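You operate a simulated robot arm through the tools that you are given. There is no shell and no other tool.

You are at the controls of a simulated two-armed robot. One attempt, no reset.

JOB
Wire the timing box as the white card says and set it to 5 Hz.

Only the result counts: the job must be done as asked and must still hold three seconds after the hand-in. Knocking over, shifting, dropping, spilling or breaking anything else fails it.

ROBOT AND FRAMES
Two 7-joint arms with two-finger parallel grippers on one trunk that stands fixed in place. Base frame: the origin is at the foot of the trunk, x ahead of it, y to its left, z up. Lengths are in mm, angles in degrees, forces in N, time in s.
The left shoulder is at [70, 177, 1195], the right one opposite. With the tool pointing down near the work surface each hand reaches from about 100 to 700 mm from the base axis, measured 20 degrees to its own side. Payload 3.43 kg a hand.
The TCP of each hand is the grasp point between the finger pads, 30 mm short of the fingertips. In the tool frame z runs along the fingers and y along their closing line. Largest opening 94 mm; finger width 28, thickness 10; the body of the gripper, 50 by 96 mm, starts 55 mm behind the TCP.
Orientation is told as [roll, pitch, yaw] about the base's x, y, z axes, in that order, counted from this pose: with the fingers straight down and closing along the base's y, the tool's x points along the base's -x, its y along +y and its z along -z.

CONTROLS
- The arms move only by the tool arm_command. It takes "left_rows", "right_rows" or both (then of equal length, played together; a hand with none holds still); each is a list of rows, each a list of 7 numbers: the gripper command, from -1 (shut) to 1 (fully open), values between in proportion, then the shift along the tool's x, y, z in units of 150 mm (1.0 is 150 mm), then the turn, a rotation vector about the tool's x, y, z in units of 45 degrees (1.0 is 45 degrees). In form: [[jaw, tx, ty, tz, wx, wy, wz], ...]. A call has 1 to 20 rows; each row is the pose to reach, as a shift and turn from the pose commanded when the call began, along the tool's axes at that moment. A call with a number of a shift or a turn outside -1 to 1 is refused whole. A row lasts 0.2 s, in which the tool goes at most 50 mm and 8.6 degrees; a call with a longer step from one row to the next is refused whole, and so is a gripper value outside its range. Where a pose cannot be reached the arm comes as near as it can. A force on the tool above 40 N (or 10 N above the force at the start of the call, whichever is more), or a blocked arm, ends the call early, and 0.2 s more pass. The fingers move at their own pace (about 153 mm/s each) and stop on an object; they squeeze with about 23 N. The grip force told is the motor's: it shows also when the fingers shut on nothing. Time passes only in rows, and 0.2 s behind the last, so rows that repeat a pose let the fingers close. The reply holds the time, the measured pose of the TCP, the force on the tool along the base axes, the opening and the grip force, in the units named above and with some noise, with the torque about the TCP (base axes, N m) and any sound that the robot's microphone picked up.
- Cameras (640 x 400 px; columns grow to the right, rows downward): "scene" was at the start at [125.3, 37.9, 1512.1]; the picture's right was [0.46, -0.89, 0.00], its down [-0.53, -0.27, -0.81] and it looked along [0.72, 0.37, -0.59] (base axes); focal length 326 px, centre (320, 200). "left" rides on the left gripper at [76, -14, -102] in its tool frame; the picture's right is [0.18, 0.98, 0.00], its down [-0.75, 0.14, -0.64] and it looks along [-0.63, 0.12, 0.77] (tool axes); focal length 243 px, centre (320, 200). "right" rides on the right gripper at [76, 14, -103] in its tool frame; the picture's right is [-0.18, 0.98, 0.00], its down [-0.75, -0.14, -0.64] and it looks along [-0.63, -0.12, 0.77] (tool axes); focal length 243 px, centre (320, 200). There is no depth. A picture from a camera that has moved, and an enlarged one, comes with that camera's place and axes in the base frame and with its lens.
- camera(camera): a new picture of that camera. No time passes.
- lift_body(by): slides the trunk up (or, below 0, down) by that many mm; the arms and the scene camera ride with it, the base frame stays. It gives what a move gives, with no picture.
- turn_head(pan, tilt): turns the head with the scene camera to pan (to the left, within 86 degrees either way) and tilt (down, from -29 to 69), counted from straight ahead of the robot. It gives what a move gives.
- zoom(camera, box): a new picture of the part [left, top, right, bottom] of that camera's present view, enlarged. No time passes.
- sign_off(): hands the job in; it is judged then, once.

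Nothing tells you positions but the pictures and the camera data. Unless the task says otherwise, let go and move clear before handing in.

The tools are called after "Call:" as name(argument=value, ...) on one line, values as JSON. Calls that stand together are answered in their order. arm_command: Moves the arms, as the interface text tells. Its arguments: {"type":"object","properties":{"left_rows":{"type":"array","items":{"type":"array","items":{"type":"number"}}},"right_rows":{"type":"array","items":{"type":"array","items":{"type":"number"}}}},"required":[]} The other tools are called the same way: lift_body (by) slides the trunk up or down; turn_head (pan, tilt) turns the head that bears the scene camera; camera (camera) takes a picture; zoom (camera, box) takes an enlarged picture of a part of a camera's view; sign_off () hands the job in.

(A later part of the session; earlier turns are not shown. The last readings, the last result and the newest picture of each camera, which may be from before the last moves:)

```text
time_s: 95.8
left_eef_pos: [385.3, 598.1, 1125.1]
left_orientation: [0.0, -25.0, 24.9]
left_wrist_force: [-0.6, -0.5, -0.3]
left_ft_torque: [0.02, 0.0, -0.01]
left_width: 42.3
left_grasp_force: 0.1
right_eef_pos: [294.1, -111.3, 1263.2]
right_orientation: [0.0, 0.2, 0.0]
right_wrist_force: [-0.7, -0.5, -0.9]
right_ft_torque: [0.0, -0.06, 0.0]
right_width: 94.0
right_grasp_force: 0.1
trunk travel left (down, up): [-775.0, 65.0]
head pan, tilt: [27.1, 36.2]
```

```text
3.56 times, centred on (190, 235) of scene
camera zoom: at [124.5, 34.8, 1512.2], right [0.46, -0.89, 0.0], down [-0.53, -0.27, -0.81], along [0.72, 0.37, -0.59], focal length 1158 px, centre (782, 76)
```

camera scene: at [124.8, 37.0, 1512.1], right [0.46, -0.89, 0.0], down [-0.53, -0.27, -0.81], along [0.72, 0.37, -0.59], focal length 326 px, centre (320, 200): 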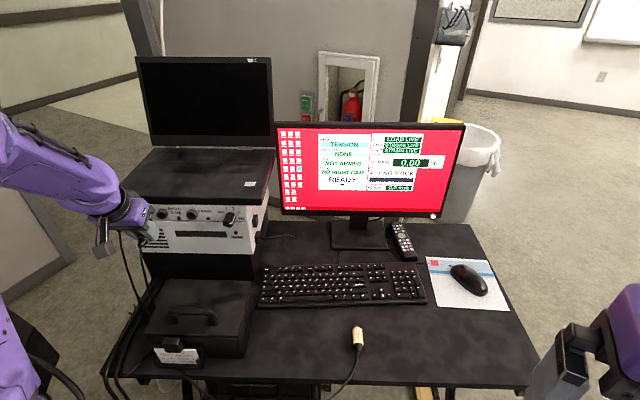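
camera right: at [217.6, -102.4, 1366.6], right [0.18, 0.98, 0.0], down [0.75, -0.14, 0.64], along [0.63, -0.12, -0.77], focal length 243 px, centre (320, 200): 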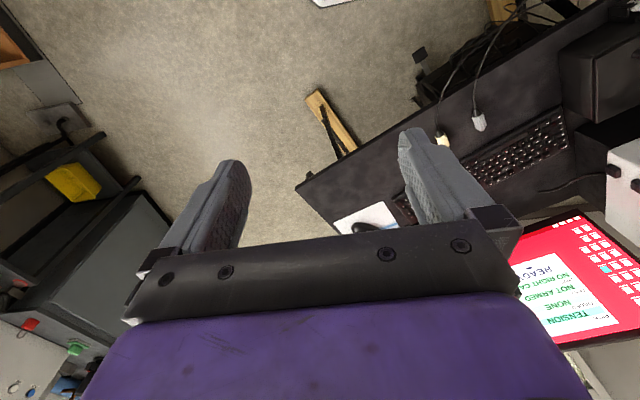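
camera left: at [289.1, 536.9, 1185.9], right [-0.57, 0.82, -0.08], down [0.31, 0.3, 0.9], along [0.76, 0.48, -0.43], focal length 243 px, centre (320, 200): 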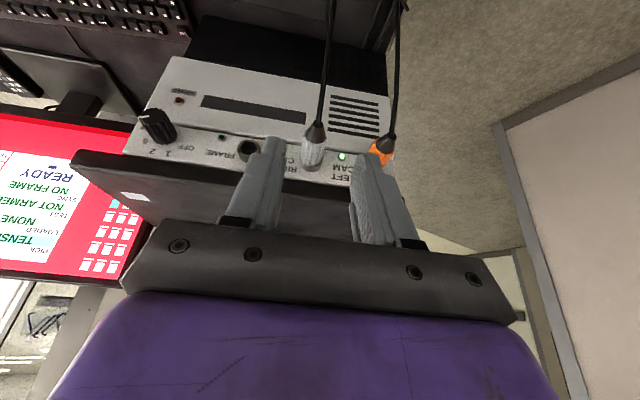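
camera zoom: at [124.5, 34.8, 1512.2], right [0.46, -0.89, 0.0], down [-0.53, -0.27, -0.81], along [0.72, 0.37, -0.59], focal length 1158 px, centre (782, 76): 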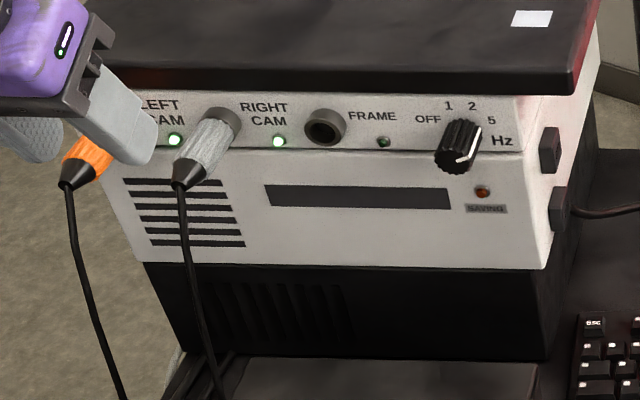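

Both LEFT CAM and RIGHT CAM LEDs are on. Now the cream plug for FRAME: I'll move back over the desk to it.

Call:
arm_command(left_rows=[[0, 0.05, -0.15, -0.025, 0, 0, 0], [0.1, 0.1, -0.35, -0.05, 0, 0, 0], [0.2, 0.151, -0.6, -0.07, 0, 0, 0], [0.28, 0.151, -0.8, -0.07, 0, 0, 0], [0.28, 0.151, -1.0, -0.07, 0, 0, 0]])

Call:
arm_command(left_rows=[[0.28, 0.058, -0.2, 0.076, 0, 0, 0], [0.28, 0.115, -0.4, 0.152, 0, 0, 0], [0.28, 0.173, -0.6, 0.229, 0, 0, 0], [0.28, 0.23, -0.8, 0.305, 0, 0, 0], [0.28, 0.288, -1.0, 0.381, 0, 0, 0]])

Call:
arm_command(left_rows=[[0.28, 0.056, -0.2, 0.121, 0, 0, 0], [0.28, 0.113, -0.4, 0.242, 0, 0, 0], [0.28, 0.169, -0.6, 0.362, 0, 0, 0], [0.28, 0.226, -0.8, 0.483, 0, 0, 0], [0.28, 0.282, -1.0, 0.604, 0, 0, 0]])

Call:
camera(camera="left")

Call:
camera(camera="scene")

```text
time_s: 97.0
left_eef_pos: [427.9, 453.4, 1125.0]
left_orientation: [0.1, -24.9, 24.9]
left_wrist_force: [0.1, 0.3, -0.6]
left_ft_torque: [-0.02, 0.0, 0.04]
left_width: 60.2
left_grasp_force: 0.0
right_eef_pos: [294.9, -110.9, 1261.7]
right_orientation: [-0.2, 0.1, 0.0]
right_wrist_force: [0.6, -0.6, -0.4]
right_ft_torque: [-0.01, 0.0, 0.02]
right_width: 93.9
right_grasp_force: 0.2
trunk travel left (down, up): [-775.0, 65.0]
head pan, tilt: [27.1, 36.2]
```

```text
time_s: 98.2
left_eef_pos: [478.2, 310.5, 1050.9]
left_orientation: [0.0, -24.9, 24.9]
left_wrist_force: [0.5, -0.7, 0.6]
left_ft_torque: [0.0, 0.01, 0.01]
left_width: 60.3
left_grasp_force: 0.0
right_eef_pos: [295.4, -111.2, 1263.0]
right_orientation: [-0.2, 0.1, 0.0]
right_wrist_force: [0.7, -0.3, 0.2]
right_ft_torque: [0.01, 0.02, 0.02]
right_width: 94.1
right_grasp_force: 0.1
trunk travel left (down, up): [-775.0, 65.0]
head pan, tilt: [27.1, 36.2]
```

```text
time_s: 99.4
left_eef_pos: [547.7, 184.4, 959.1]
left_orientation: [-3.7, -23.7, 29.1]
left_wrist_force: [-0.2, -0.4, -0.2]
left_ft_torque: [0.01, 0.02, 0.0]
left_width: 60.2
left_grasp_force: 0.0
right_eef_pos: [296.7, -110.1, 1262.7]
right_orientation: [-0.2, 0.1, 0.0]
right_wrist_force: [0.0, 1.0, 0.0]
right_ft_torque: [0.05, -0.01, 0.02]
right_width: 94.0
right_grasp_force: 0.2
trunk travel left (down, up): [-775.0, 65.0]
head pan, tilt: [27.1, 36.2]
```

```text
taken
camera left: at [454.5, 122.3, 1022.1], right [-0.6, 0.79, -0.13], down [0.29, 0.37, 0.88], along [0.74, 0.49, -0.46], focal length 243 px, centre (320, 200)
```

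left: 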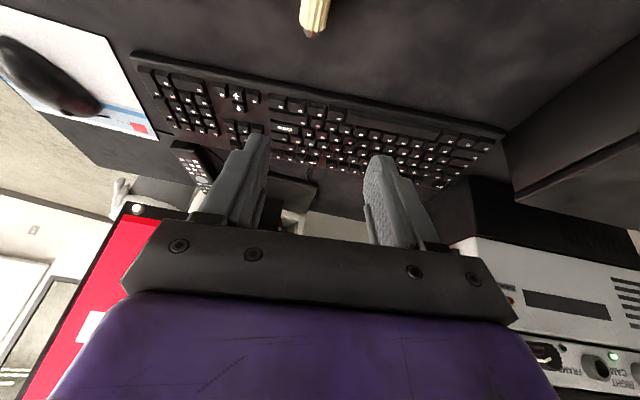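

```text
taken
camera scene: at [127.2, 35.8, 1511.9], right [0.46, -0.89, 0.0], down [-0.53, -0.27, -0.81], along [0.72, 0.37, -0.59], focal length 326 px, centre (320, 200)
```

scene: 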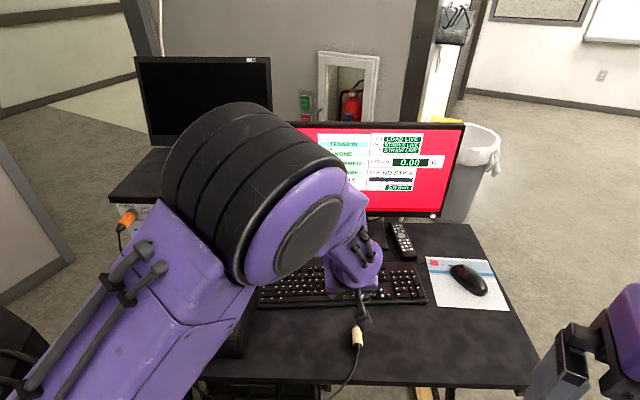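

Call:
arm_command(left_rows=[[0.28, 0.065, -0.053, 0.119, 0, 0, 0], [0.28, 0.131, -0.105, 0.238, 0, 0, 0], [0.28, 0.196, -0.158, 0.357, 0, 0, 0], [0.28, 0.196, -0.158, 0.357, 0, 0, 0]])

Call:
camera(camera="left")

```text
time_s: 100.4
left_eef_pos: [547.1, 155.9, 893.7]
left_orientation: [-1.2, -24.2, 26.7]
left_wrist_force: [0.1, -0.4, 0.1]
left_ft_torque: [-0.01, 0.04, 0.0]
left_width: 60.2
left_grasp_force: 0.0
right_eef_pos: [295.7, -110.8, 1262.5]
right_orientation: [-0.2, 0.2, 0.0]
right_wrist_force: [-1.3, -0.1, -0.6]
right_ft_torque: [0.0, -0.01, -0.02]
right_width: 93.9
right_grasp_force: 0.1
trunk travel left (down, up): [-775.0, 65.0]
head pan, tilt: [27.1, 36.2]
```

```text
taken
camera left: at [452.4, 94.5, 955.4], right [-0.58, 0.81, -0.09], down [0.31, 0.33, 0.89], along [0.75, 0.49, -0.44], focal length 243 px, centre (320, 200)
```

left: 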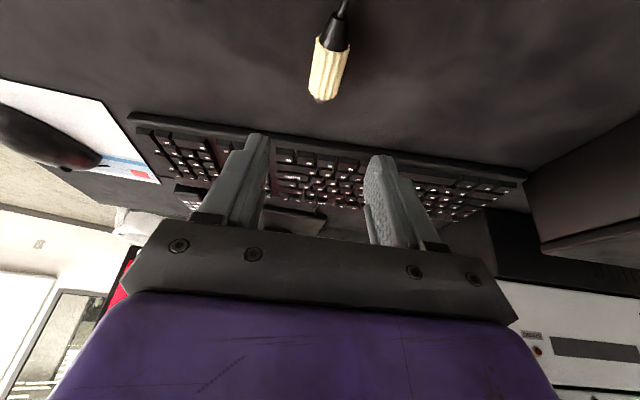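

Call:
arm_command(left_rows=[[0.28, 0.066, 0, 0.141, 0, 0, 0], [0.28, 0.131, 0, 0.282, 0, 0, 0], [0.28, 0.197, 0, 0.423, 0, 0, 0], [0.28, 0.197, 0, 0.423, 0, 0, 0]])

Call:
zoom(camera="left", box=[240, 70, 400, 200])

```text
time_s: 101.4
left_eef_pos: [547.1, 152.7, 821.8]
left_orientation: [0.0, -24.9, 24.9]
left_wrist_force: [-1.2, -0.2, 0.6]
left_ft_torque: [0.01, -0.01, -0.02]
left_width: 60.2
left_grasp_force: 0.0
right_eef_pos: [295.0, -110.3, 1263.4]
right_orientation: [-0.2, 0.1, 0.0]
right_wrist_force: [0.4, -0.4, 0.6]
right_ft_torque: [0.01, -0.04, -0.02]
right_width: 94.1
right_grasp_force: 0.0
trunk travel left (down, up): [-775.0, 65.0]
head pan, tilt: [27.1, 36.2]
```

```text
3.08 times, centred on (320, 135) of left
camera zoom: at [450.2, 91.4, 881.8], right [-0.57, 0.82, -0.08], down [0.32, 0.3, 0.9], along [0.76, 0.48, -0.43], focal length 746 px, centre (320, 400)
```

zoom: 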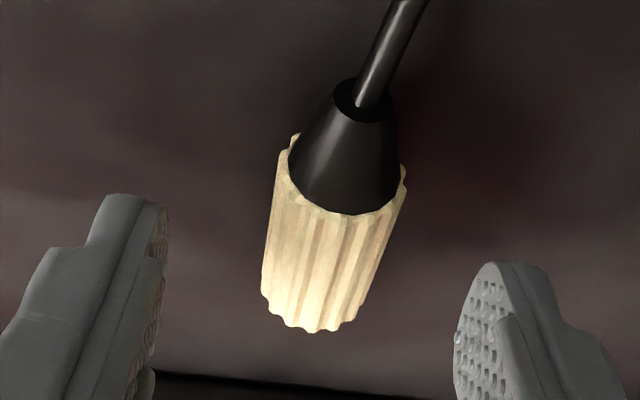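

Aligned as with the other two. I'll go down to grasp height.

Call:
arm_command(left_rows=[[0.2, 0.0122, 0.003, 0.0262, 0, 0, 0], [0.1, 0.0244, 0.005, 0.0523, 0, 0, 0], [0.1, 0.0338, 0.005, 0.0725, 0, 0, 0], [0.1, 0.0338, 0.005, 0.0725, 0, 0, 0]])

Call:
zoom(camera="left", box=[240, 70, 400, 200])

```text
time_s: 102.4
left_eef_pos: [545.6, 152.3, 810.9]
left_orientation: [-0.1, -24.9, 25.0]
left_wrist_force: [-0.4, 1.0, 0.2]
left_ft_torque: [0.0, -0.01, 0.02]
left_width: 51.9
left_grasp_force: 0.0
right_eef_pos: [293.4, -108.9, 1262.9]
right_orientation: [-0.1, 0.2, 0.0]
right_wrist_force: [0.8, 0.2, 0.0]
right_ft_torque: [0.01, 0.03, -0.01]
right_width: 93.9
right_grasp_force: 0.1
trunk travel left (down, up): [-775.0, 65.0]
head pan, tilt: [27.1, 36.2]
```

```text
3.08 times, centred on (320, 135) of left
camera zoom: at [450.6, 91.4, 870.9], right [-0.57, 0.82, -0.08], down [0.32, 0.3, 0.9], along [0.76, 0.48, -0.43], focal length 746 px, centre (320, 400)
```

zoom: 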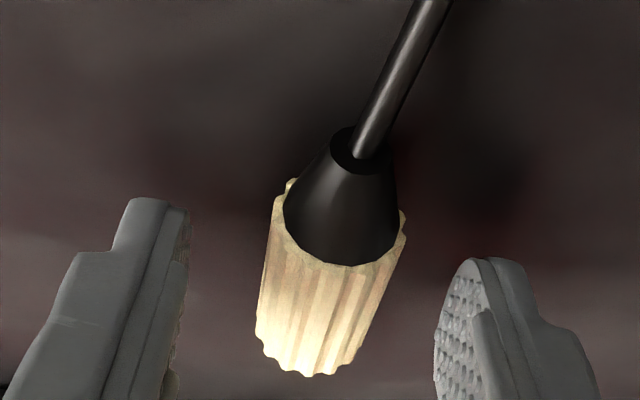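

Call:
arm_command(left_rows=[[0.1, 0.0024, 0, 0.0051, 0, 0, 0], [0.1, 0.0048, 0, 0.0103, 0, 0, 0], [0.1, 0.0048, 0, 0.0103, 0, 0, 0]])

```text
time_s: 103.2
left_eef_pos: [546.3, 153.5, 808.1]
left_orientation: [0.0, -24.9, 25.0]
left_wrist_force: [0.0, -0.8, 0.1]
left_ft_torque: [-0.04, -0.03, -0.01]
left_width: 51.9
left_grasp_force: 0.0
right_eef_pos: [294.7, -109.6, 1263.2]
right_orientation: [-0.2, 0.1, 0.0]
right_wrist_force: [0.1, -0.1, -0.2]
right_ft_torque: [0.0, 0.02, -0.02]
right_width: 93.9
right_grasp_force: 0.1
trunk travel left (down, up): [-775.0, 65.0]
head pan, tilt: [27.1, 36.2]
```

Call:
arm_command(left_rows=[[-0.2, 0, 0, 0, 0, 0, 0], [-1, 0, 0, 0, 0, 0, 0], [-1, 0, 0, 0, 0, 0, 0], [-1, 0, 0, 0, 0, 0, 0]])

Call:
zoom(camera="left", box=[240, 70, 400, 200])

```text
time_s: 104.2
left_eef_pos: [545.9, 152.1, 808.9]
left_orientation: [-0.1, -24.9, 24.9]
left_wrist_force: [1.0, -0.8, 0.7]
left_ft_torque: [-0.05, -0.01, -0.02]
left_width: 22.0
left_grasp_force: 23.1
right_eef_pos: [294.3, -109.0, 1262.8]
right_orientation: [-0.3, 0.1, -0.2]
right_wrist_force: [0.1, -0.2, 0.0]
right_ft_torque: [-0.05, -0.02, -0.01]
right_width: 94.0
right_grasp_force: 0.0
trunk travel left (down, up): [-775.0, 65.0]
head pan, tilt: [27.1, 36.2]
```

```text
3.08 times, centred on (320, 135) of left
camera zoom: at [450.5, 91.8, 868.9], right [-0.57, 0.82, -0.08], down [0.32, 0.3, 0.9], along [0.76, 0.48, -0.43], focal length 746 px, centre (320, 400)
```

zoom: 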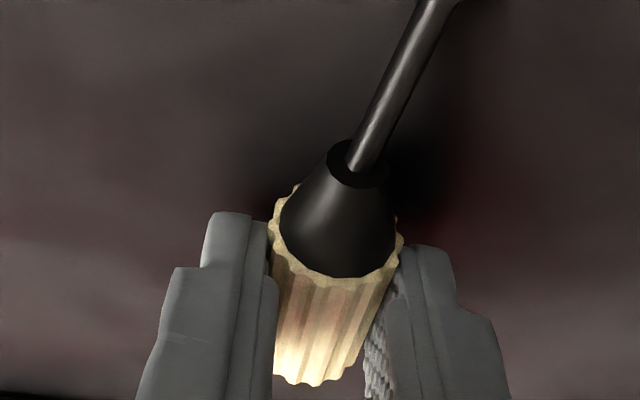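

The cream plug is gripped. I'll lift and carry it left, rising above the case before passing it.

Call:
arm_command(left_rows=[[-1, -0.0282, 0, -0.0604, 0, 0, 0], [-1, -0.0704, 0, -0.151, 0, 0, 0], [-1, -0.127, 0, -0.272, 0, 0, 0], [-1, -0.169, 0, -0.3625, 0, 0, 0], [-1, -0.2113, 0, -0.4532, 0, 0, 0]])

Call:
arm_command(left_rows=[[-1, -0.051, 0.16, -0.109, 0, 0, 0], [-1, -0.101, 0.32, -0.218, 0, 0, 0], [-1, -0.152, 0.48, -0.326, 0, 0, 0], [-1, -0.203, 0.64, -0.435, 0, 0, 0], [-1, -0.2536, 0.8, -0.5438, 0, 0, 0]])

Call:
arm_command(left_rows=[[-1, -0.044, 0.2, -0.094, 0, 0, 0], [-1, -0.088, 0.4, -0.189, 0, 0, 0], [-1, -0.132, 0.6, -0.283, 0, 0, 0], [-1, -0.176, 0.8, -0.377, 0, 0, 0], [-1, -0.2197, 1.0, -0.4713, 0, 0, 0], [-1, -0.2197, 1.0, -0.4713, 0, 0, 0]])

Call:
camera(camera="scene")

Call:
camera(camera="left")

```text
time_s: 105.4
left_eef_pos: [547.0, 155.2, 883.7]
left_orientation: [-0.1, -24.3, 25.5]
left_wrist_force: [0.0, 0.5, 0.5]
left_ft_torque: [-0.03, 0.02, -0.02]
left_width: 22.1
left_grasp_force: 23.2
right_eef_pos: [295.8, -108.7, 1263.3]
right_orientation: [-0.2, 0.2, 0.0]
right_wrist_force: [-0.6, 0.6, -0.2]
right_ft_torque: [0.0, 0.0, 0.0]
right_width: 94.0
right_grasp_force: 0.0
trunk travel left (down, up): [-775.0, 65.0]
head pan, tilt: [27.1, 36.2]
```

```text
time_s: 106.6
left_eef_pos: [493.8, 260.9, 974.0]
left_orientation: [-0.1, -24.9, 24.9]
left_wrist_force: [-0.9, -0.2, 0.3]
left_ft_torque: [-0.01, 0.01, -0.02]
left_width: 22.0
left_grasp_force: 22.7
right_eef_pos: [293.9, -107.5, 1262.7]
right_orientation: [-0.2, 0.0, 0.0]
right_wrist_force: [-0.5, 1.6, -0.4]
right_ft_torque: [0.02, -0.02, -0.02]
right_width: 94.0
right_grasp_force: 0.0
trunk travel left (down, up): [-775.0, 65.0]
head pan, tilt: [27.1, 36.2]
```

```text
time_s: 108.0
left_eef_pos: [433.4, 397.0, 1052.7]
left_orientation: [0.0, -24.8, 24.9]
left_wrist_force: [0.3, 0.0, -0.4]
left_ft_torque: [0.01, 0.01, 0.02]
left_width: 22.2
left_grasp_force: 23.3
right_eef_pos: [296.1, -110.2, 1261.7]
right_orientation: [-0.2, 0.2, 0.1]
right_wrist_force: [0.1, 0.2, 0.3]
right_ft_torque: [-0.02, 0.03, -0.02]
right_width: 93.8
right_grasp_force: 0.0
trunk travel left (down, up): [-775.0, 65.0]
head pan, tilt: [27.1, 36.2]
```

```text
taken
camera scene: at [126.3, 36.0, 1512.0], right [0.46, -0.89, 0.0], down [-0.53, -0.27, -0.81], along [0.72, 0.37, -0.59], focal length 326 px, centre (320, 200)
```

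scene: 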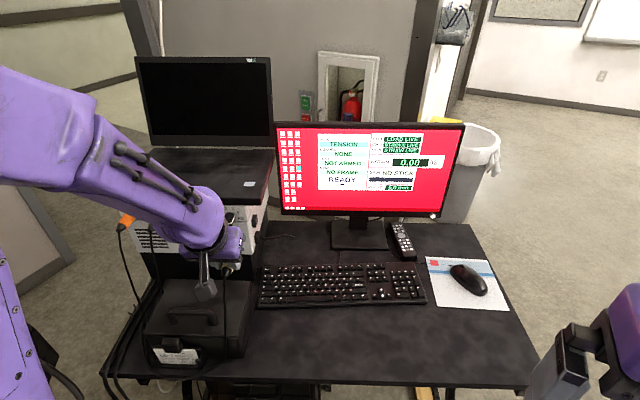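

```text
taken
camera left: at [337.5, 335.1, 1113.1], right [-0.57, 0.82, -0.08], down [0.32, 0.3, 0.9], along [0.76, 0.48, -0.43], focal length 243 px, centre (320, 200)
```

left: 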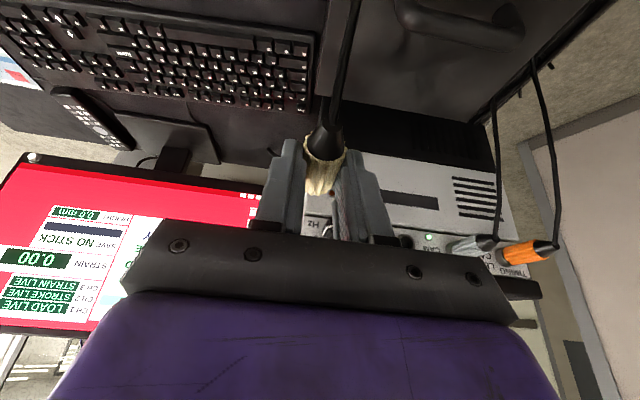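

Call:
arm_command(left_rows=[[-1, 0, 0.25, 0, 0, 0, 0], [-1, 0, 0.5, 0, 0, 0, 0], [-1, -0.12, 0.7, 0.065, 0, 0, 0], [-1, -0.3, 0.82, 0.16, 0, 0, 0], [-1, -0.47, 0.889, 0.254, 0, 0, 0], [-1, -0.47, 0.889, 0.254, 0, 0, 0]])

Call:
zoom(camera="left", box=[240, 120, 400, 240])

Call:
zoom(camera="left", box=[290, 160, 360, 230])

Call:
zoom(camera="scene", box=[100, 180, 280, 290])

```text
time_s: 109.4
left_eef_pos: [448.1, 555.3, 1048.7]
left_orientation: [-0.1, -24.9, 25.1]
left_wrist_force: [-0.3, -0.3, -1.0]
left_ft_torque: [0.01, -0.01, 0.02]
left_width: 22.2
left_grasp_force: 23.0
right_eef_pos: [294.3, -109.6, 1262.7]
right_orientation: [-0.3, 0.1, 0.0]
right_wrist_force: [-0.3, -1.2, -0.1]
right_ft_torque: [0.01, 0.01, -0.02]
right_width: 93.9
right_grasp_force: 0.0
trunk travel left (down, up): [-775.0, 65.0]
head pan, tilt: [27.1, 36.2]
```

```text
3.33 times, centred on (320, 180) of left
camera zoom: at [352.2, 493.8, 1108.4], right [-0.57, 0.82, -0.08], down [0.31, 0.3, 0.9], along [0.76, 0.48, -0.43], focal length 809 px, centre (320, 267)
```

zoom: 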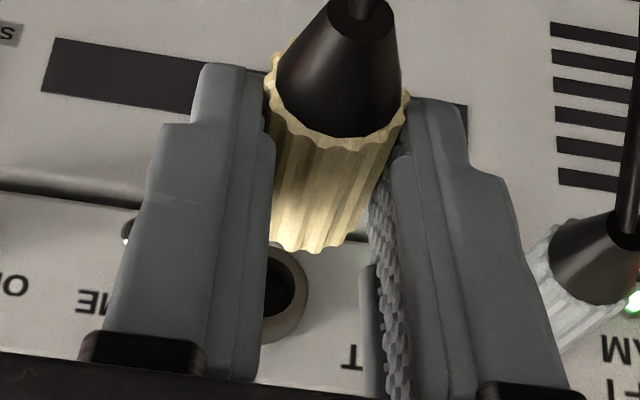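

```text
5.71 times, centred on (325, 195) of left
camera zoom: at [352.2, 493.8, 1108.4], right [-0.57, 0.82, -0.08], down [0.31, 0.3, 0.9], along [0.76, 0.48, -0.43], focal length 1386 px, centre (291, 229)
```

zoom: 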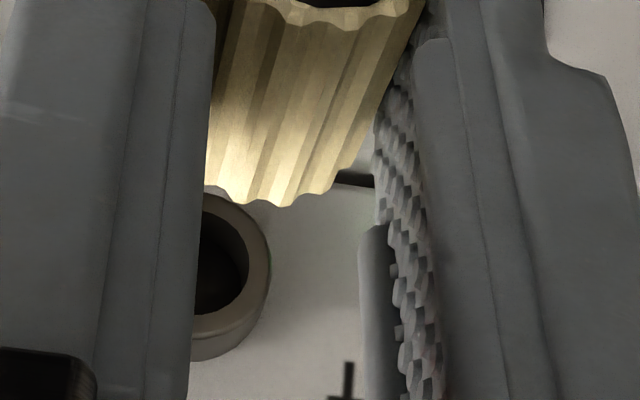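

```text
3.56 times, centred on (190, 235) of scene
camera zoom: at [124.5, 36.6, 1512.1], right [0.46, -0.89, 0.0], down [-0.53, -0.27, -0.81], along [0.72, 0.37, -0.59], focal length 1158 px, centre (782, 76)
```

zoom: 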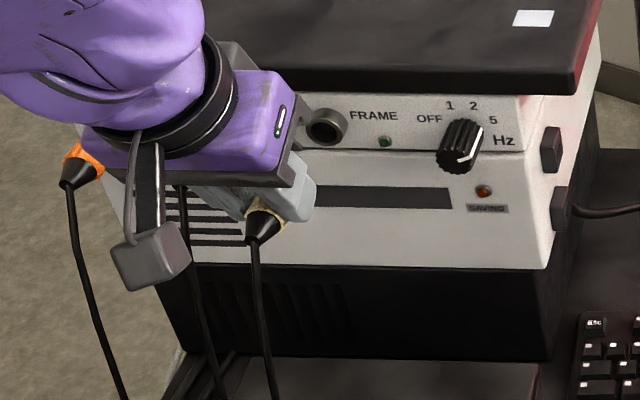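

The hand is about 4.7 mm left of the FRAME socket axis. I'll correct and approach.

Call:
arm_command(left_rows=[[-1, 0, -0.0313, 0, 0, 0, 0], [-1, -0.065, -0.0313, 0.035, 0, 0, 0], [-1, -0.13, -0.0313, 0.068, 0, 0, 0], [-1, -0.1905, -0.0313, 0.0962, 0, 0, 0], [-1, -0.1905, -0.0313, 0.0962, 0, 0, 0]])

Call:
zoom(camera="left", box=[290, 160, 360, 215])

Call:
zoom(camera="scene", box=[150, 190, 250, 250])

```text
time_s: 110.6
left_eef_pos: [478.6, 561.1, 1045.2]
left_orientation: [0.0, -25.0, 24.9]
left_wrist_force: [0.1, -1.2, 0.6]
left_ft_torque: [0.01, -0.03, 0.01]
left_width: 22.0
left_grasp_force: 23.0
right_eef_pos: [295.2, -109.1, 1262.5]
right_orientation: [-0.2, 0.1, 0.0]
right_wrist_force: [-0.2, -0.2, -0.3]
right_ft_torque: [-0.01, 0.02, -0.05]
right_width: 93.9
right_grasp_force: 0.0
trunk travel left (down, up): [-775.0, 65.0]
head pan, tilt: [27.1, 36.2]
```

```text
7.27 times, centred on (325, 188) of left
camera zoom: at [383.9, 499.9, 1106.1], right [-0.57, 0.82, -0.08], down [0.32, 0.3, 0.9], along [0.76, 0.48, -0.43], focal length 1764 px, centre (284, 291)
```

zoom: 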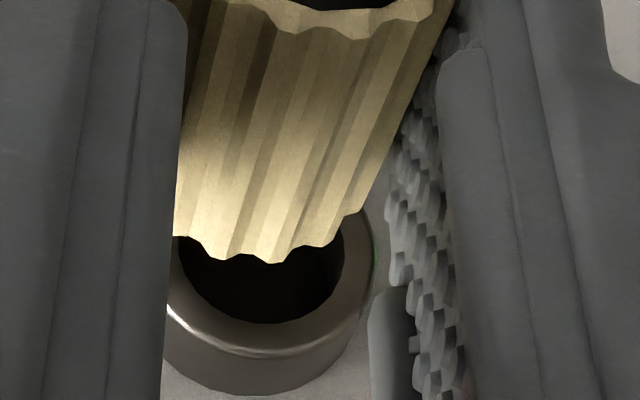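

```text
6.40 times, centred on (200, 220) of scene
camera zoom: at [125.0, 37.0, 1512.1], right [0.46, -0.89, 0.0], down [-0.53, -0.27, -0.81], along [0.72, 0.37, -0.59], focal length 2084 px, centre (1088, 72)
```

zoom: 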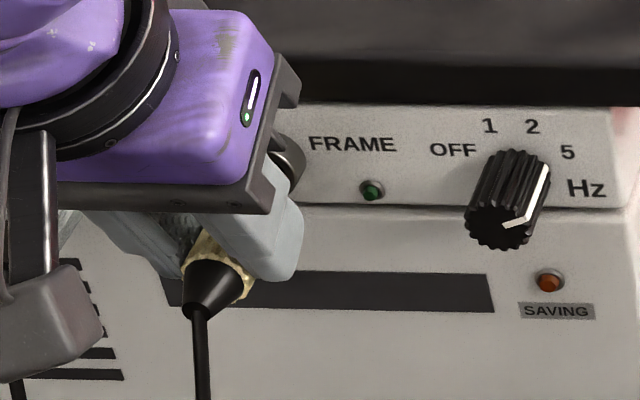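

Call:
arm_command(left_rows=[[-1, -0.005, 0.0133, -0.0109, 0, 0, 0], [-1, -0.035, 0.0133, 0.003, 0, 0, 0], [-1, -0.0655, 0.0133, 0.0173, 0, 0, 0], [-1, -0.0655, 0.0133, 0.0173, 0, 0, 0]])

Call:
zoom(camera="left", box=[290, 160, 360, 215])

```text
time_s: 111.6
left_eef_pos: [488.0, 565.5, 1048.0]
left_orientation: [-0.1, -24.9, 24.9]
left_wrist_force: [0.4, 1.0, -0.2]
left_ft_torque: [0.02, 0.04, 0.0]
left_width: 22.2
left_grasp_force: 22.6
right_eef_pos: [293.9, -109.0, 1262.5]
right_orientation: [-0.3, 0.1, -0.1]
right_wrist_force: [0.6, 0.0, -0.8]
right_ft_torque: [0.03, 0.01, 0.0]
right_width: 94.2
right_grasp_force: 0.1
trunk travel left (down, up): [-775.0, 65.0]
head pan, tilt: [27.1, 36.2]
```

```text
7.27 times, centred on (325, 188) of left
camera zoom: at [392.6, 505.6, 1108.1], right [-0.57, 0.82, -0.08], down [0.32, 0.3, 0.9], along [0.76, 0.48, -0.43], focal length 1764 px, centre (284, 291)
```

zoom: 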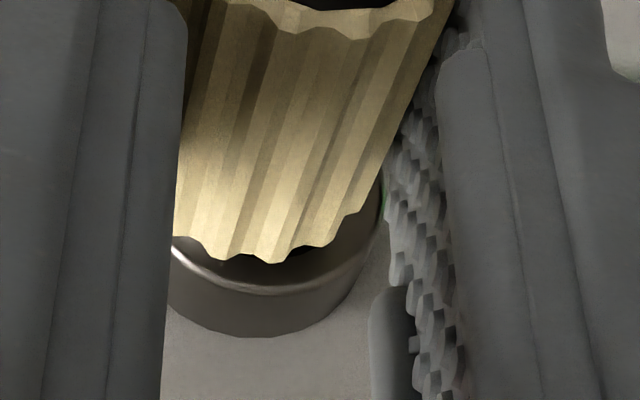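

Call:
arm_command(left_rows=[[-1, 0.0028, 0.0107, 0.006, 0, 0, 0], [-1, -0.01, 0.0107, 0.012, 0, 0, 0], [-1, -0.0214, 0.0107, 0.0173, 0, 0, 0], [-1, -0.0214, 0.0107, 0.0173, 0, 0, 0]])

Call:
zoom(camera="left", box=[290, 160, 360, 215])

```text
time_s: 112.6
left_eef_pos: [491.6, 571.1, 1047.1]
left_orientation: [-0.1, -24.8, 25.1]
left_wrist_force: [0.1, 0.3, -0.1]
left_ft_torque: [0.01, 0.0, -0.05]
left_width: 22.1
left_grasp_force: 23.0
right_eef_pos: [295.2, -108.9, 1262.0]
right_orientation: [-0.2, 0.1, 0.1]
right_wrist_force: [0.0, 0.4, 0.8]
right_ft_torque: [-0.01, 0.04, -0.02]
right_width: 93.9
right_grasp_force: 0.0
trunk travel left (down, up): [-775.0, 65.0]
head pan, tilt: [27.1, 36.2]
```

```text
7.27 times, centred on (325, 188) of left
camera zoom: at [395.7, 510.3, 1106.8], right [-0.57, 0.82, -0.08], down [0.32, 0.3, 0.9], along [0.76, 0.48, -0.43], focal length 1764 px, centre (284, 291)
```

zoom: 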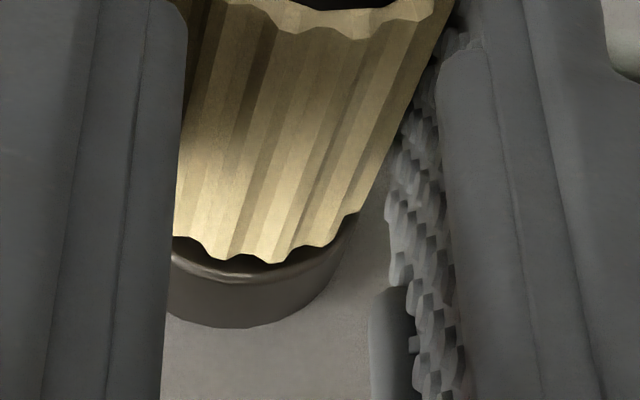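

Call:
arm_command(left_rows=[[-1, 0, -0.006, 0, 0, 0, 0], [-1, 0, -0.012, 0, 0, 0, 0], [-1, 0, -0.012, 0, 0, 0, 0]])

Call:
zoom(camera="left", box=[290, 160, 360, 215])

```text
time_s: 113.4
left_eef_pos: [492.6, 569.5, 1045.4]
left_orientation: [0.0, -24.8, 24.9]
left_wrist_force: [-0.4, 0.3, 0.0]
left_ft_torque: [0.02, -0.02, 0.05]
left_width: 22.2
left_grasp_force: 23.0
right_eef_pos: [296.1, -109.4, 1263.2]
right_orientation: [-0.1, 0.1, 0.1]
right_wrist_force: [-0.2, -0.4, 0.1]
right_ft_torque: [0.01, -0.01, 0.03]
right_width: 94.1
right_grasp_force: 0.1
trunk travel left (down, up): [-775.0, 65.0]
head pan, tilt: [27.1, 36.2]
```

```text
7.27 times, centred on (325, 188) of left
camera zoom: at [396.8, 508.4, 1105.8], right [-0.57, 0.82, -0.08], down [0.32, 0.3, 0.9], along [0.76, 0.48, -0.43], focal length 1764 px, centre (284, 291)
```

zoom: 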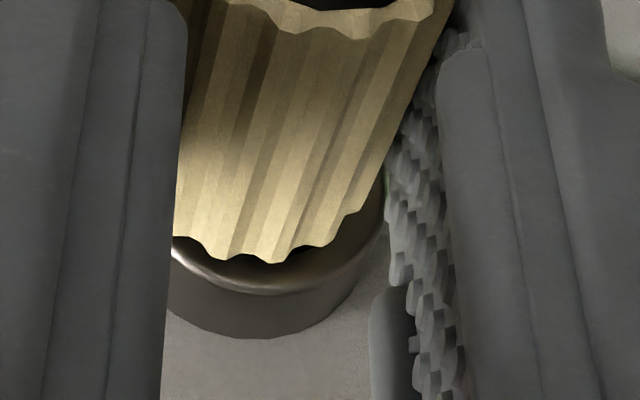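

Call:
arm_command(left_rows=[[-1, -0.0018, 0, -0.004, 0, 0, 0], [-1, -0.0037, 0, -0.0079, 0, 0, 0], [-1, -0.0037, 0, -0.0079, 0, 0, 0]])

Call:
zoom(camera="left", box=[290, 160, 360, 215])

```text
time_s: 114.2
left_eef_pos: [493.7, 570.3, 1046.1]
left_orientation: [-0.1, -24.8, 24.8]
left_wrist_force: [0.6, -0.8, -0.2]
left_ft_torque: [0.0, 0.01, -0.03]
left_width: 22.1
left_grasp_force: 23.0
right_eef_pos: [293.7, -108.3, 1263.0]
right_orientation: [-0.2, 0.2, 0.1]
right_wrist_force: [0.2, -0.5, 0.0]
right_ft_torque: [0.01, 0.03, -0.03]
right_width: 94.1
right_grasp_force: 0.0
trunk travel left (down, up): [-775.0, 65.0]
head pan, tilt: [27.1, 36.2]
```

```text
7.27 times, centred on (325, 188) of left
camera zoom: at [396.9, 508.4, 1106.8], right [-0.57, 0.82, -0.08], down [0.32, 0.3, 0.9], along [0.76, 0.48, -0.43], focal length 1764 px, centre (284, 291)
```

zoom: 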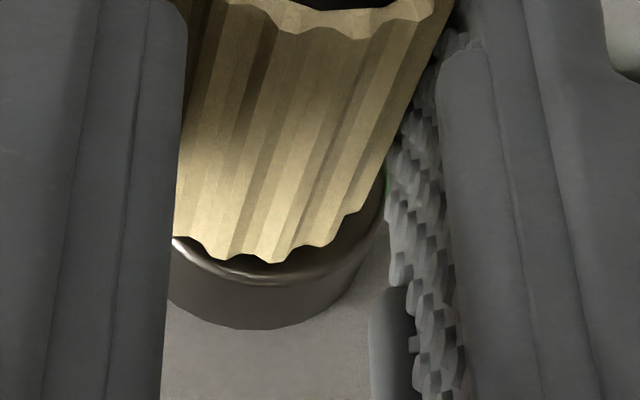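

Well aligned. I'll push in gently.

Call:
arm_command(left_rows=[[-1, -0.006, 0, 0.0028, 0, 0, 0], [-1, -0.0121, 0, 0.0056, 0, 0, 0], [-1, -0.0181, 0, 0.0085, 0, 0, 0], [-1, -0.0181, 0, 0.0085, 0, 0, 0]])

Call:
zoom(camera="left", box=[290, 160, 360, 215])

Call:
zoom(camera="scene", box=[310, 125, 430, 200])

```text
time_s: 115.2
left_eef_pos: [493.3, 569.7, 1048.1]
left_orientation: [-0.1, -24.7, 24.9]
left_wrist_force: [-9.2, -3.3, -3.9]
left_ft_torque: [-0.1, 0.26, 0.07]
left_width: 22.2
left_grasp_force: 22.8
right_eef_pos: [293.4, -108.0, 1264.5]
right_orientation: [-0.2, 0.0, 0.0]
right_wrist_force: [1.2, 0.3, -0.2]
right_ft_torque: [0.01, -0.02, 0.0]
right_width: 94.0
right_grasp_force: 0.0
trunk travel left (down, up): [-775.0, 65.0]
head pan, tilt: [27.1, 36.2]
```

```text
7.27 times, centred on (325, 188) of left
camera zoom: at [398.0, 509.1, 1108.0], right [-0.57, 0.82, -0.08], down [0.32, 0.3, 0.9], along [0.76, 0.48, -0.43], focal length 1764 px, centre (284, 291)
```

zoom: 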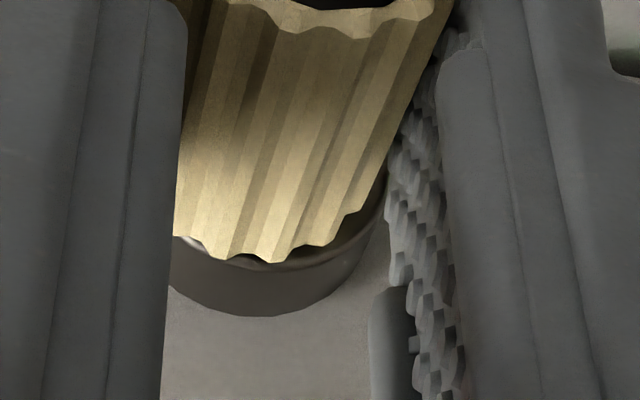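

```text
5.33 times, centred on (370, 162) of scene
camera zoom: at [123.4, 36.9, 1512.2], right [0.46, -0.89, 0.0], down [-0.52, -0.27, -0.81], along [0.72, 0.37, -0.59], focal length 1737 px, centre (53, 400)
```

zoom: 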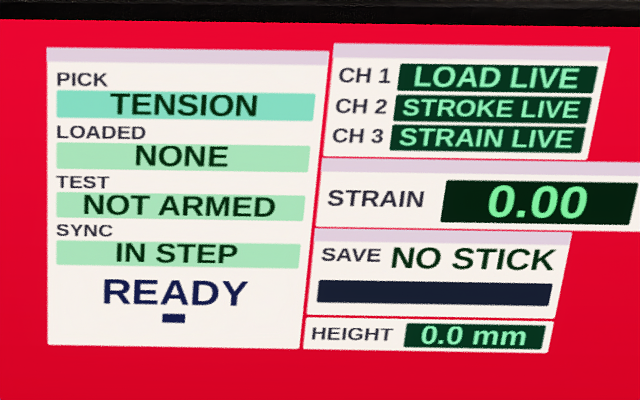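

SYNC now reads "IN STEP" – all three are accepted. I'll relax the push, test the hold lightly, then release.

Call:
arm_command(left_rows=[[-1, 0.0075, 0, -0.002, 0, 0, 0], [-1, 0.0145, 0, -0.004, 0, 0, 0], [-1, 0.0145, 0, -0.004, 0, 0, 0]])

Call:
zoom(camera="left", box=[290, 160, 360, 215])

```text
time_s: 116.0
left_eef_pos: [494.4, 570.4, 1048.1]
left_orientation: [-0.2, -24.9, 25.0]
left_wrist_force: [-0.6, -1.0, -5.7]
left_ft_torque: [-0.06, 0.19, -0.02]
left_width: 21.9
left_grasp_force: 23.4
right_eef_pos: [295.6, -109.1, 1263.3]
right_orientation: [-0.2, 0.1, -0.1]
right_wrist_force: [0.6, -0.1, -0.2]
right_ft_torque: [-0.01, 0.0, -0.01]
right_width: 94.0
right_grasp_force: 0.0
trunk travel left (down, up): [-775.0, 65.0]
head pan, tilt: [27.1, 36.2]
```

```text
7.27 times, centred on (325, 188) of left
camera zoom: at [397.9, 509.0, 1107.7], right [-0.57, 0.82, -0.08], down [0.31, 0.3, 0.9], along [0.76, 0.48, -0.43], focal length 1764 px, centre (284, 291)
```

zoom: 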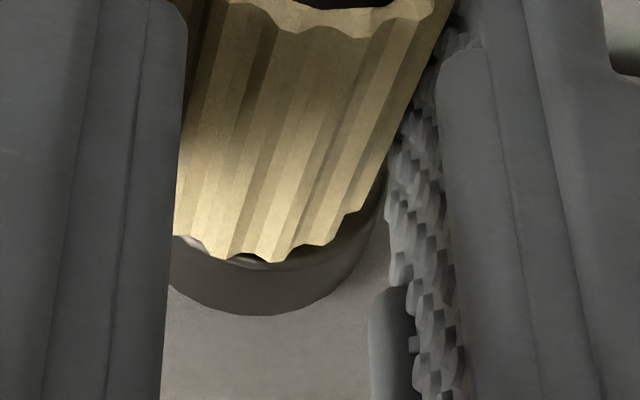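

It is held (a sideways reaction without axial load). I'll take off the vertical load and open the jaws.

Call:
arm_command(left_rows=[[-1, 0.0015, 0, 0.003, 0, 0, 0], [-1, 0.0022, 0, 0.0048, 0, 0, 0], [-0.45, 0.0022, 0, 0.0048, 0, 0, 0], [-0.15, 0.0022, 0, 0.0048, 0, 0, 0], [-0.15, 0.0022, 0, 0.0048, 0, 0, 0]])

Call:
zoom(camera="left", box=[240, 110, 400, 230])

Call:
zoom(camera="scene", box=[130, 185, 270, 265])

Call:
zoom(camera="scene", box=[310, 125, 430, 200])

```text
time_s: 117.2
left_eef_pos: [493.4, 571.2, 1046.9]
left_orientation: [-0.2, -24.9, 25.0]
left_wrist_force: [0.5, 0.2, 0.5]
left_ft_torque: [-0.01, -0.03, -0.01]
left_width: 40.2
left_grasp_force: 0.1
right_eef_pos: [294.8, -107.9, 1262.1]
right_orientation: [-0.2, 0.0, 0.1]
right_wrist_force: [-0.8, -0.3, 0.7]
right_ft_torque: [-0.02, 0.02, 0.02]
right_width: 94.1
right_grasp_force: 0.1
trunk travel left (down, up): [-775.0, 65.0]
head pan, tilt: [27.1, 36.2]
```

```text
3.33 times, centred on (320, 170) of left
camera zoom: at [397.2, 509.2, 1107.2], right [-0.57, 0.82, -0.08], down [0.32, 0.3, 0.9], along [0.76, 0.48, -0.43], focal length 809 px, centre (320, 300)
```

zoom: 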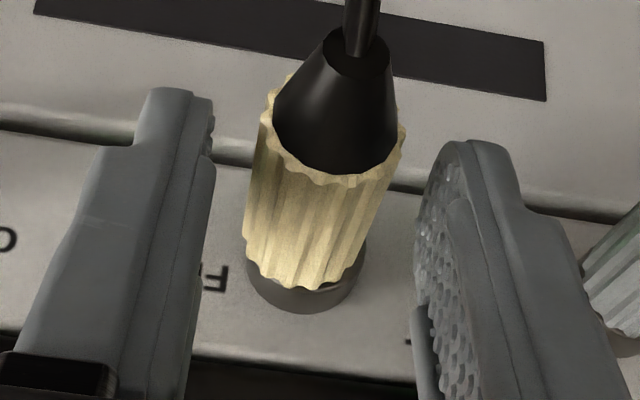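

```text
4.57 times, centred on (200, 225) of scene
camera zoom: at [125.1, 37.1, 1512.1], right [0.46, -0.89, 0.0], down [-0.53, -0.27, -0.81], along [0.72, 0.37, -0.59], focal length 1489 px, centre (869, 86)
```

zoom: 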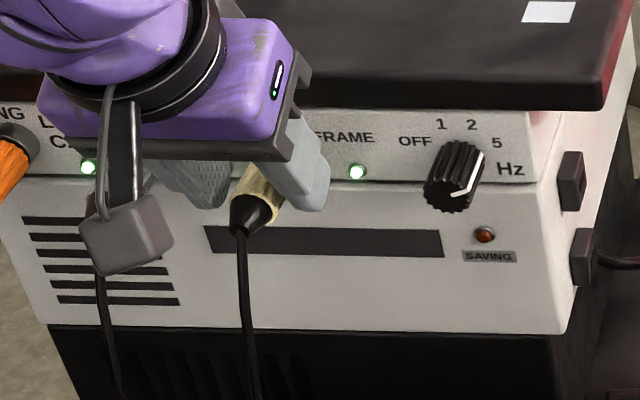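

```text
5.33 times, centred on (370, 162) of scene
camera zoom: at [125.1, 37.1, 1512.1], right [0.46, -0.89, 0.0], down [-0.53, -0.27, -0.81], along [0.72, 0.37, -0.59], focal length 1737 px, centre (53, 400)
```

zoom: 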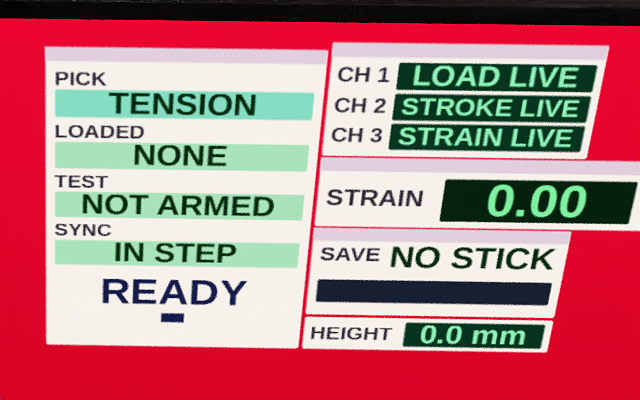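

FRAME's LED is on and SYNC stays "IN STEP". I'll withdraw the hand.

Call:
arm_command(left_rows=[[-0.12, 0, 0, -0.1, 0, 0, 0], [-0.1, 0, 0, -0.25, 0, 0, 0], [-0.1, 0, 0, -0.45, 0, 0, 0], [-0.1, 0.1, 0, -0.6, 0, 0, 0], [-0.1, 0.3, 0, -0.75, 0, 0, 0]])

Call:
arm_command(left_rows=[[0, 0.05, 0, -0.2, 0, 0, 0], [0, 0.1, 0, -0.4, 0, 0, 0], [0, 0.15, 0, -0.6, 0, 0, 0], [0, 0.2, 0, -0.8, 0, 0, 0], [0, 0.2, 0, -0.8, 0, 0, 0]])

Call:
camera(camera="scene")

Call:
zoom(camera="scene", box=[100, 180, 280, 290])

Call:
camera(camera="left")

```text
time_s: 118.4
left_eef_pos: [411.1, 529.9, 1133.4]
left_orientation: [0.1, -25.0, 24.8]
left_wrist_force: [0.2, -0.3, 0.0]
left_ft_torque: [0.04, -0.03, 0.02]
left_width: 41.9
left_grasp_force: 0.1
right_eef_pos: [293.6, -113.6, 1262.1]
right_orientation: [-0.1, 0.1, 0.0]
right_wrist_force: [0.2, 0.5, 0.4]
right_ft_torque: [0.0, -0.01, -0.01]
right_width: 94.0
right_grasp_force: 0.0
trunk travel left (down, up): [-775.0, 65.0]
head pan, tilt: [27.1, 36.2]
```

```text
time_s: 119.6
left_eef_pos: [342.6, 499.8, 1225.5]
left_orientation: [-0.1, -24.8, 25.0]
left_wrist_force: [-0.1, 0.4, 0.3]
left_ft_torque: [0.01, -0.04, 0.01]
left_width: 47.3
left_grasp_force: 0.1
right_eef_pos: [294.4, -108.4, 1263.1]
right_orientation: [-0.3, 0.1, 0.0]
right_wrist_force: [0.3, -0.7, -0.5]
right_ft_torque: [-0.03, 0.01, -0.02]
right_width: 94.0
right_grasp_force: 0.0
trunk travel left (down, up): [-775.0, 65.0]
head pan, tilt: [27.1, 36.2]
```

```text
taken
camera scene: at [125.6, 36.7, 1512.0], right [0.46, -0.89, 0.0], down [-0.53, -0.27, -0.81], along [0.72, 0.37, -0.59], focal length 326 px, centre (320, 200)
```

scene: 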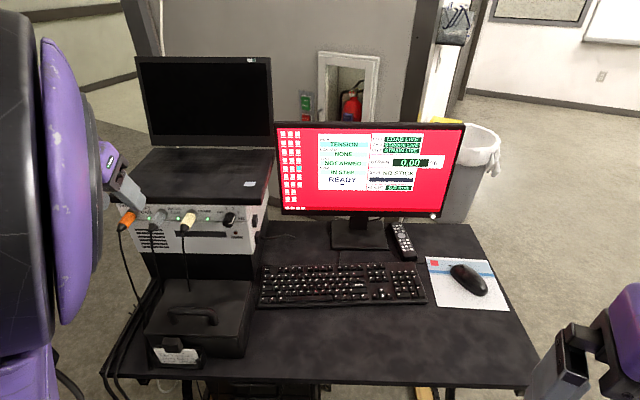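

```text
3.56 times, centred on (190, 235) of scene
camera zoom: at [125.6, 36.7, 1512.0], right [0.46, -0.89, 0.0], down [-0.53, -0.27, -0.81], along [0.72, 0.37, -0.59], focal length 1158 px, centre (782, 76)
```

zoom: 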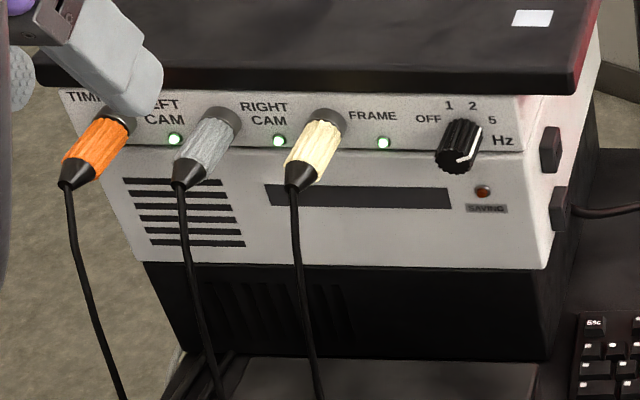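

```text
taken
camera left: at [246.4, 439.0, 1285.3], right [-0.57, 0.82, -0.08], down [0.32, 0.3, 0.9], along [0.76, 0.48, -0.43], focal length 243 px, centre (320, 200)
```

left: 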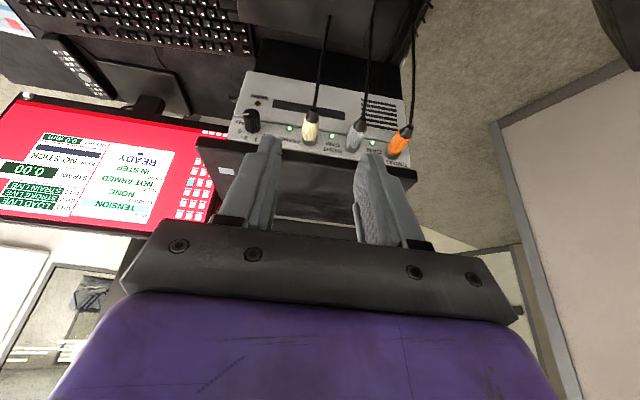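

All three plugs are in with LEDs lit. I'll check the knob setting and the orange plug's seating closely before handing in.

Call:
zoom(camera="scene", box=[190, 195, 270, 245])

Call:
zoom(camera="left", box=[215, 85, 285, 155])

Call:
zoom(camera="scene", box=[110, 195, 205, 245])

Call:
zoom(camera="scene", box=[270, 120, 470, 220])

```text
8.00 times, centred on (230, 220) of scene
camera zoom: at [125.6, 36.7, 1512.0], right [0.46, -0.89, 0.0], down [-0.53, -0.27, -0.81], along [0.72, 0.37, -0.59], focal length 2605 px, centre (1040, 40)
```

zoom: 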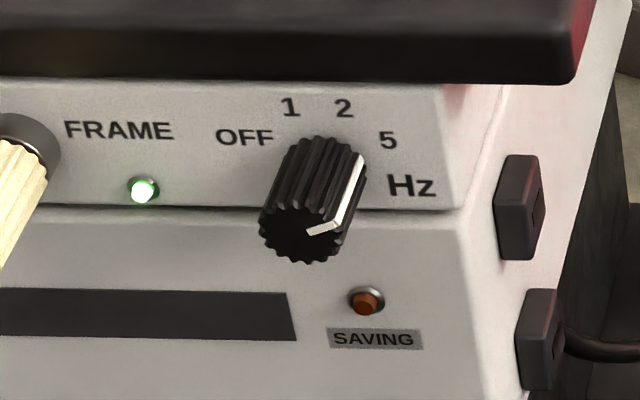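

```text
5.71 times, centred on (250, 120) of left
camera zoom: at [246.4, 439.0, 1285.3], right [-0.57, 0.82, -0.08], down [0.32, 0.3, 0.9], along [0.76, 0.48, -0.43], focal length 1386 px, centre (720, 657)
```

zoom: 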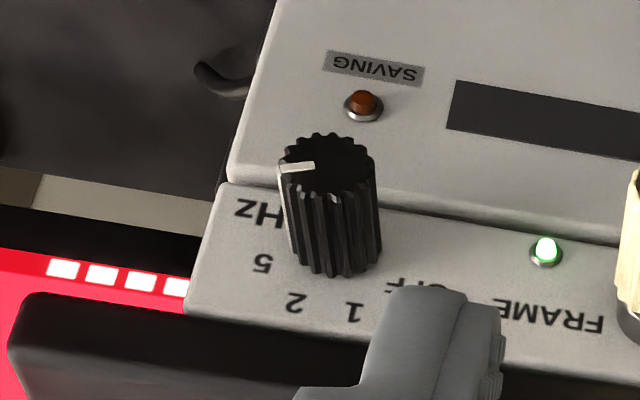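

```text
6.74 times, centred on (158, 220) of scene
camera zoom: at [125.6, 36.7, 1512.0], right [0.46, -0.89, 0.0], down [-0.53, -0.27, -0.81], along [0.72, 0.37, -0.59], focal length 2194 px, centre (1415, 65)
```

zoom: 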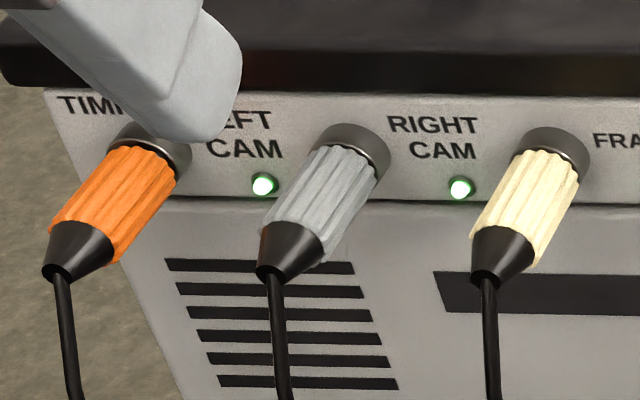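

```text
3.20 times, centred on (370, 170) of scene
camera zoom: at [125.6, 36.7, 1512.0], right [0.46, -0.89, 0.0], down [-0.53, -0.27, -0.81], along [0.72, 0.37, -0.59], focal length 1042 px, centre (160, 296)
```

zoom: 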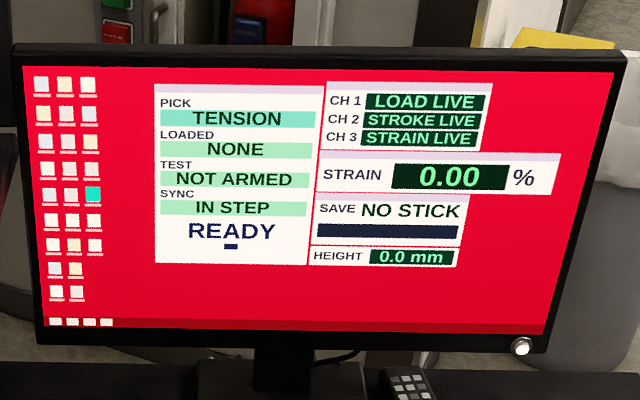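

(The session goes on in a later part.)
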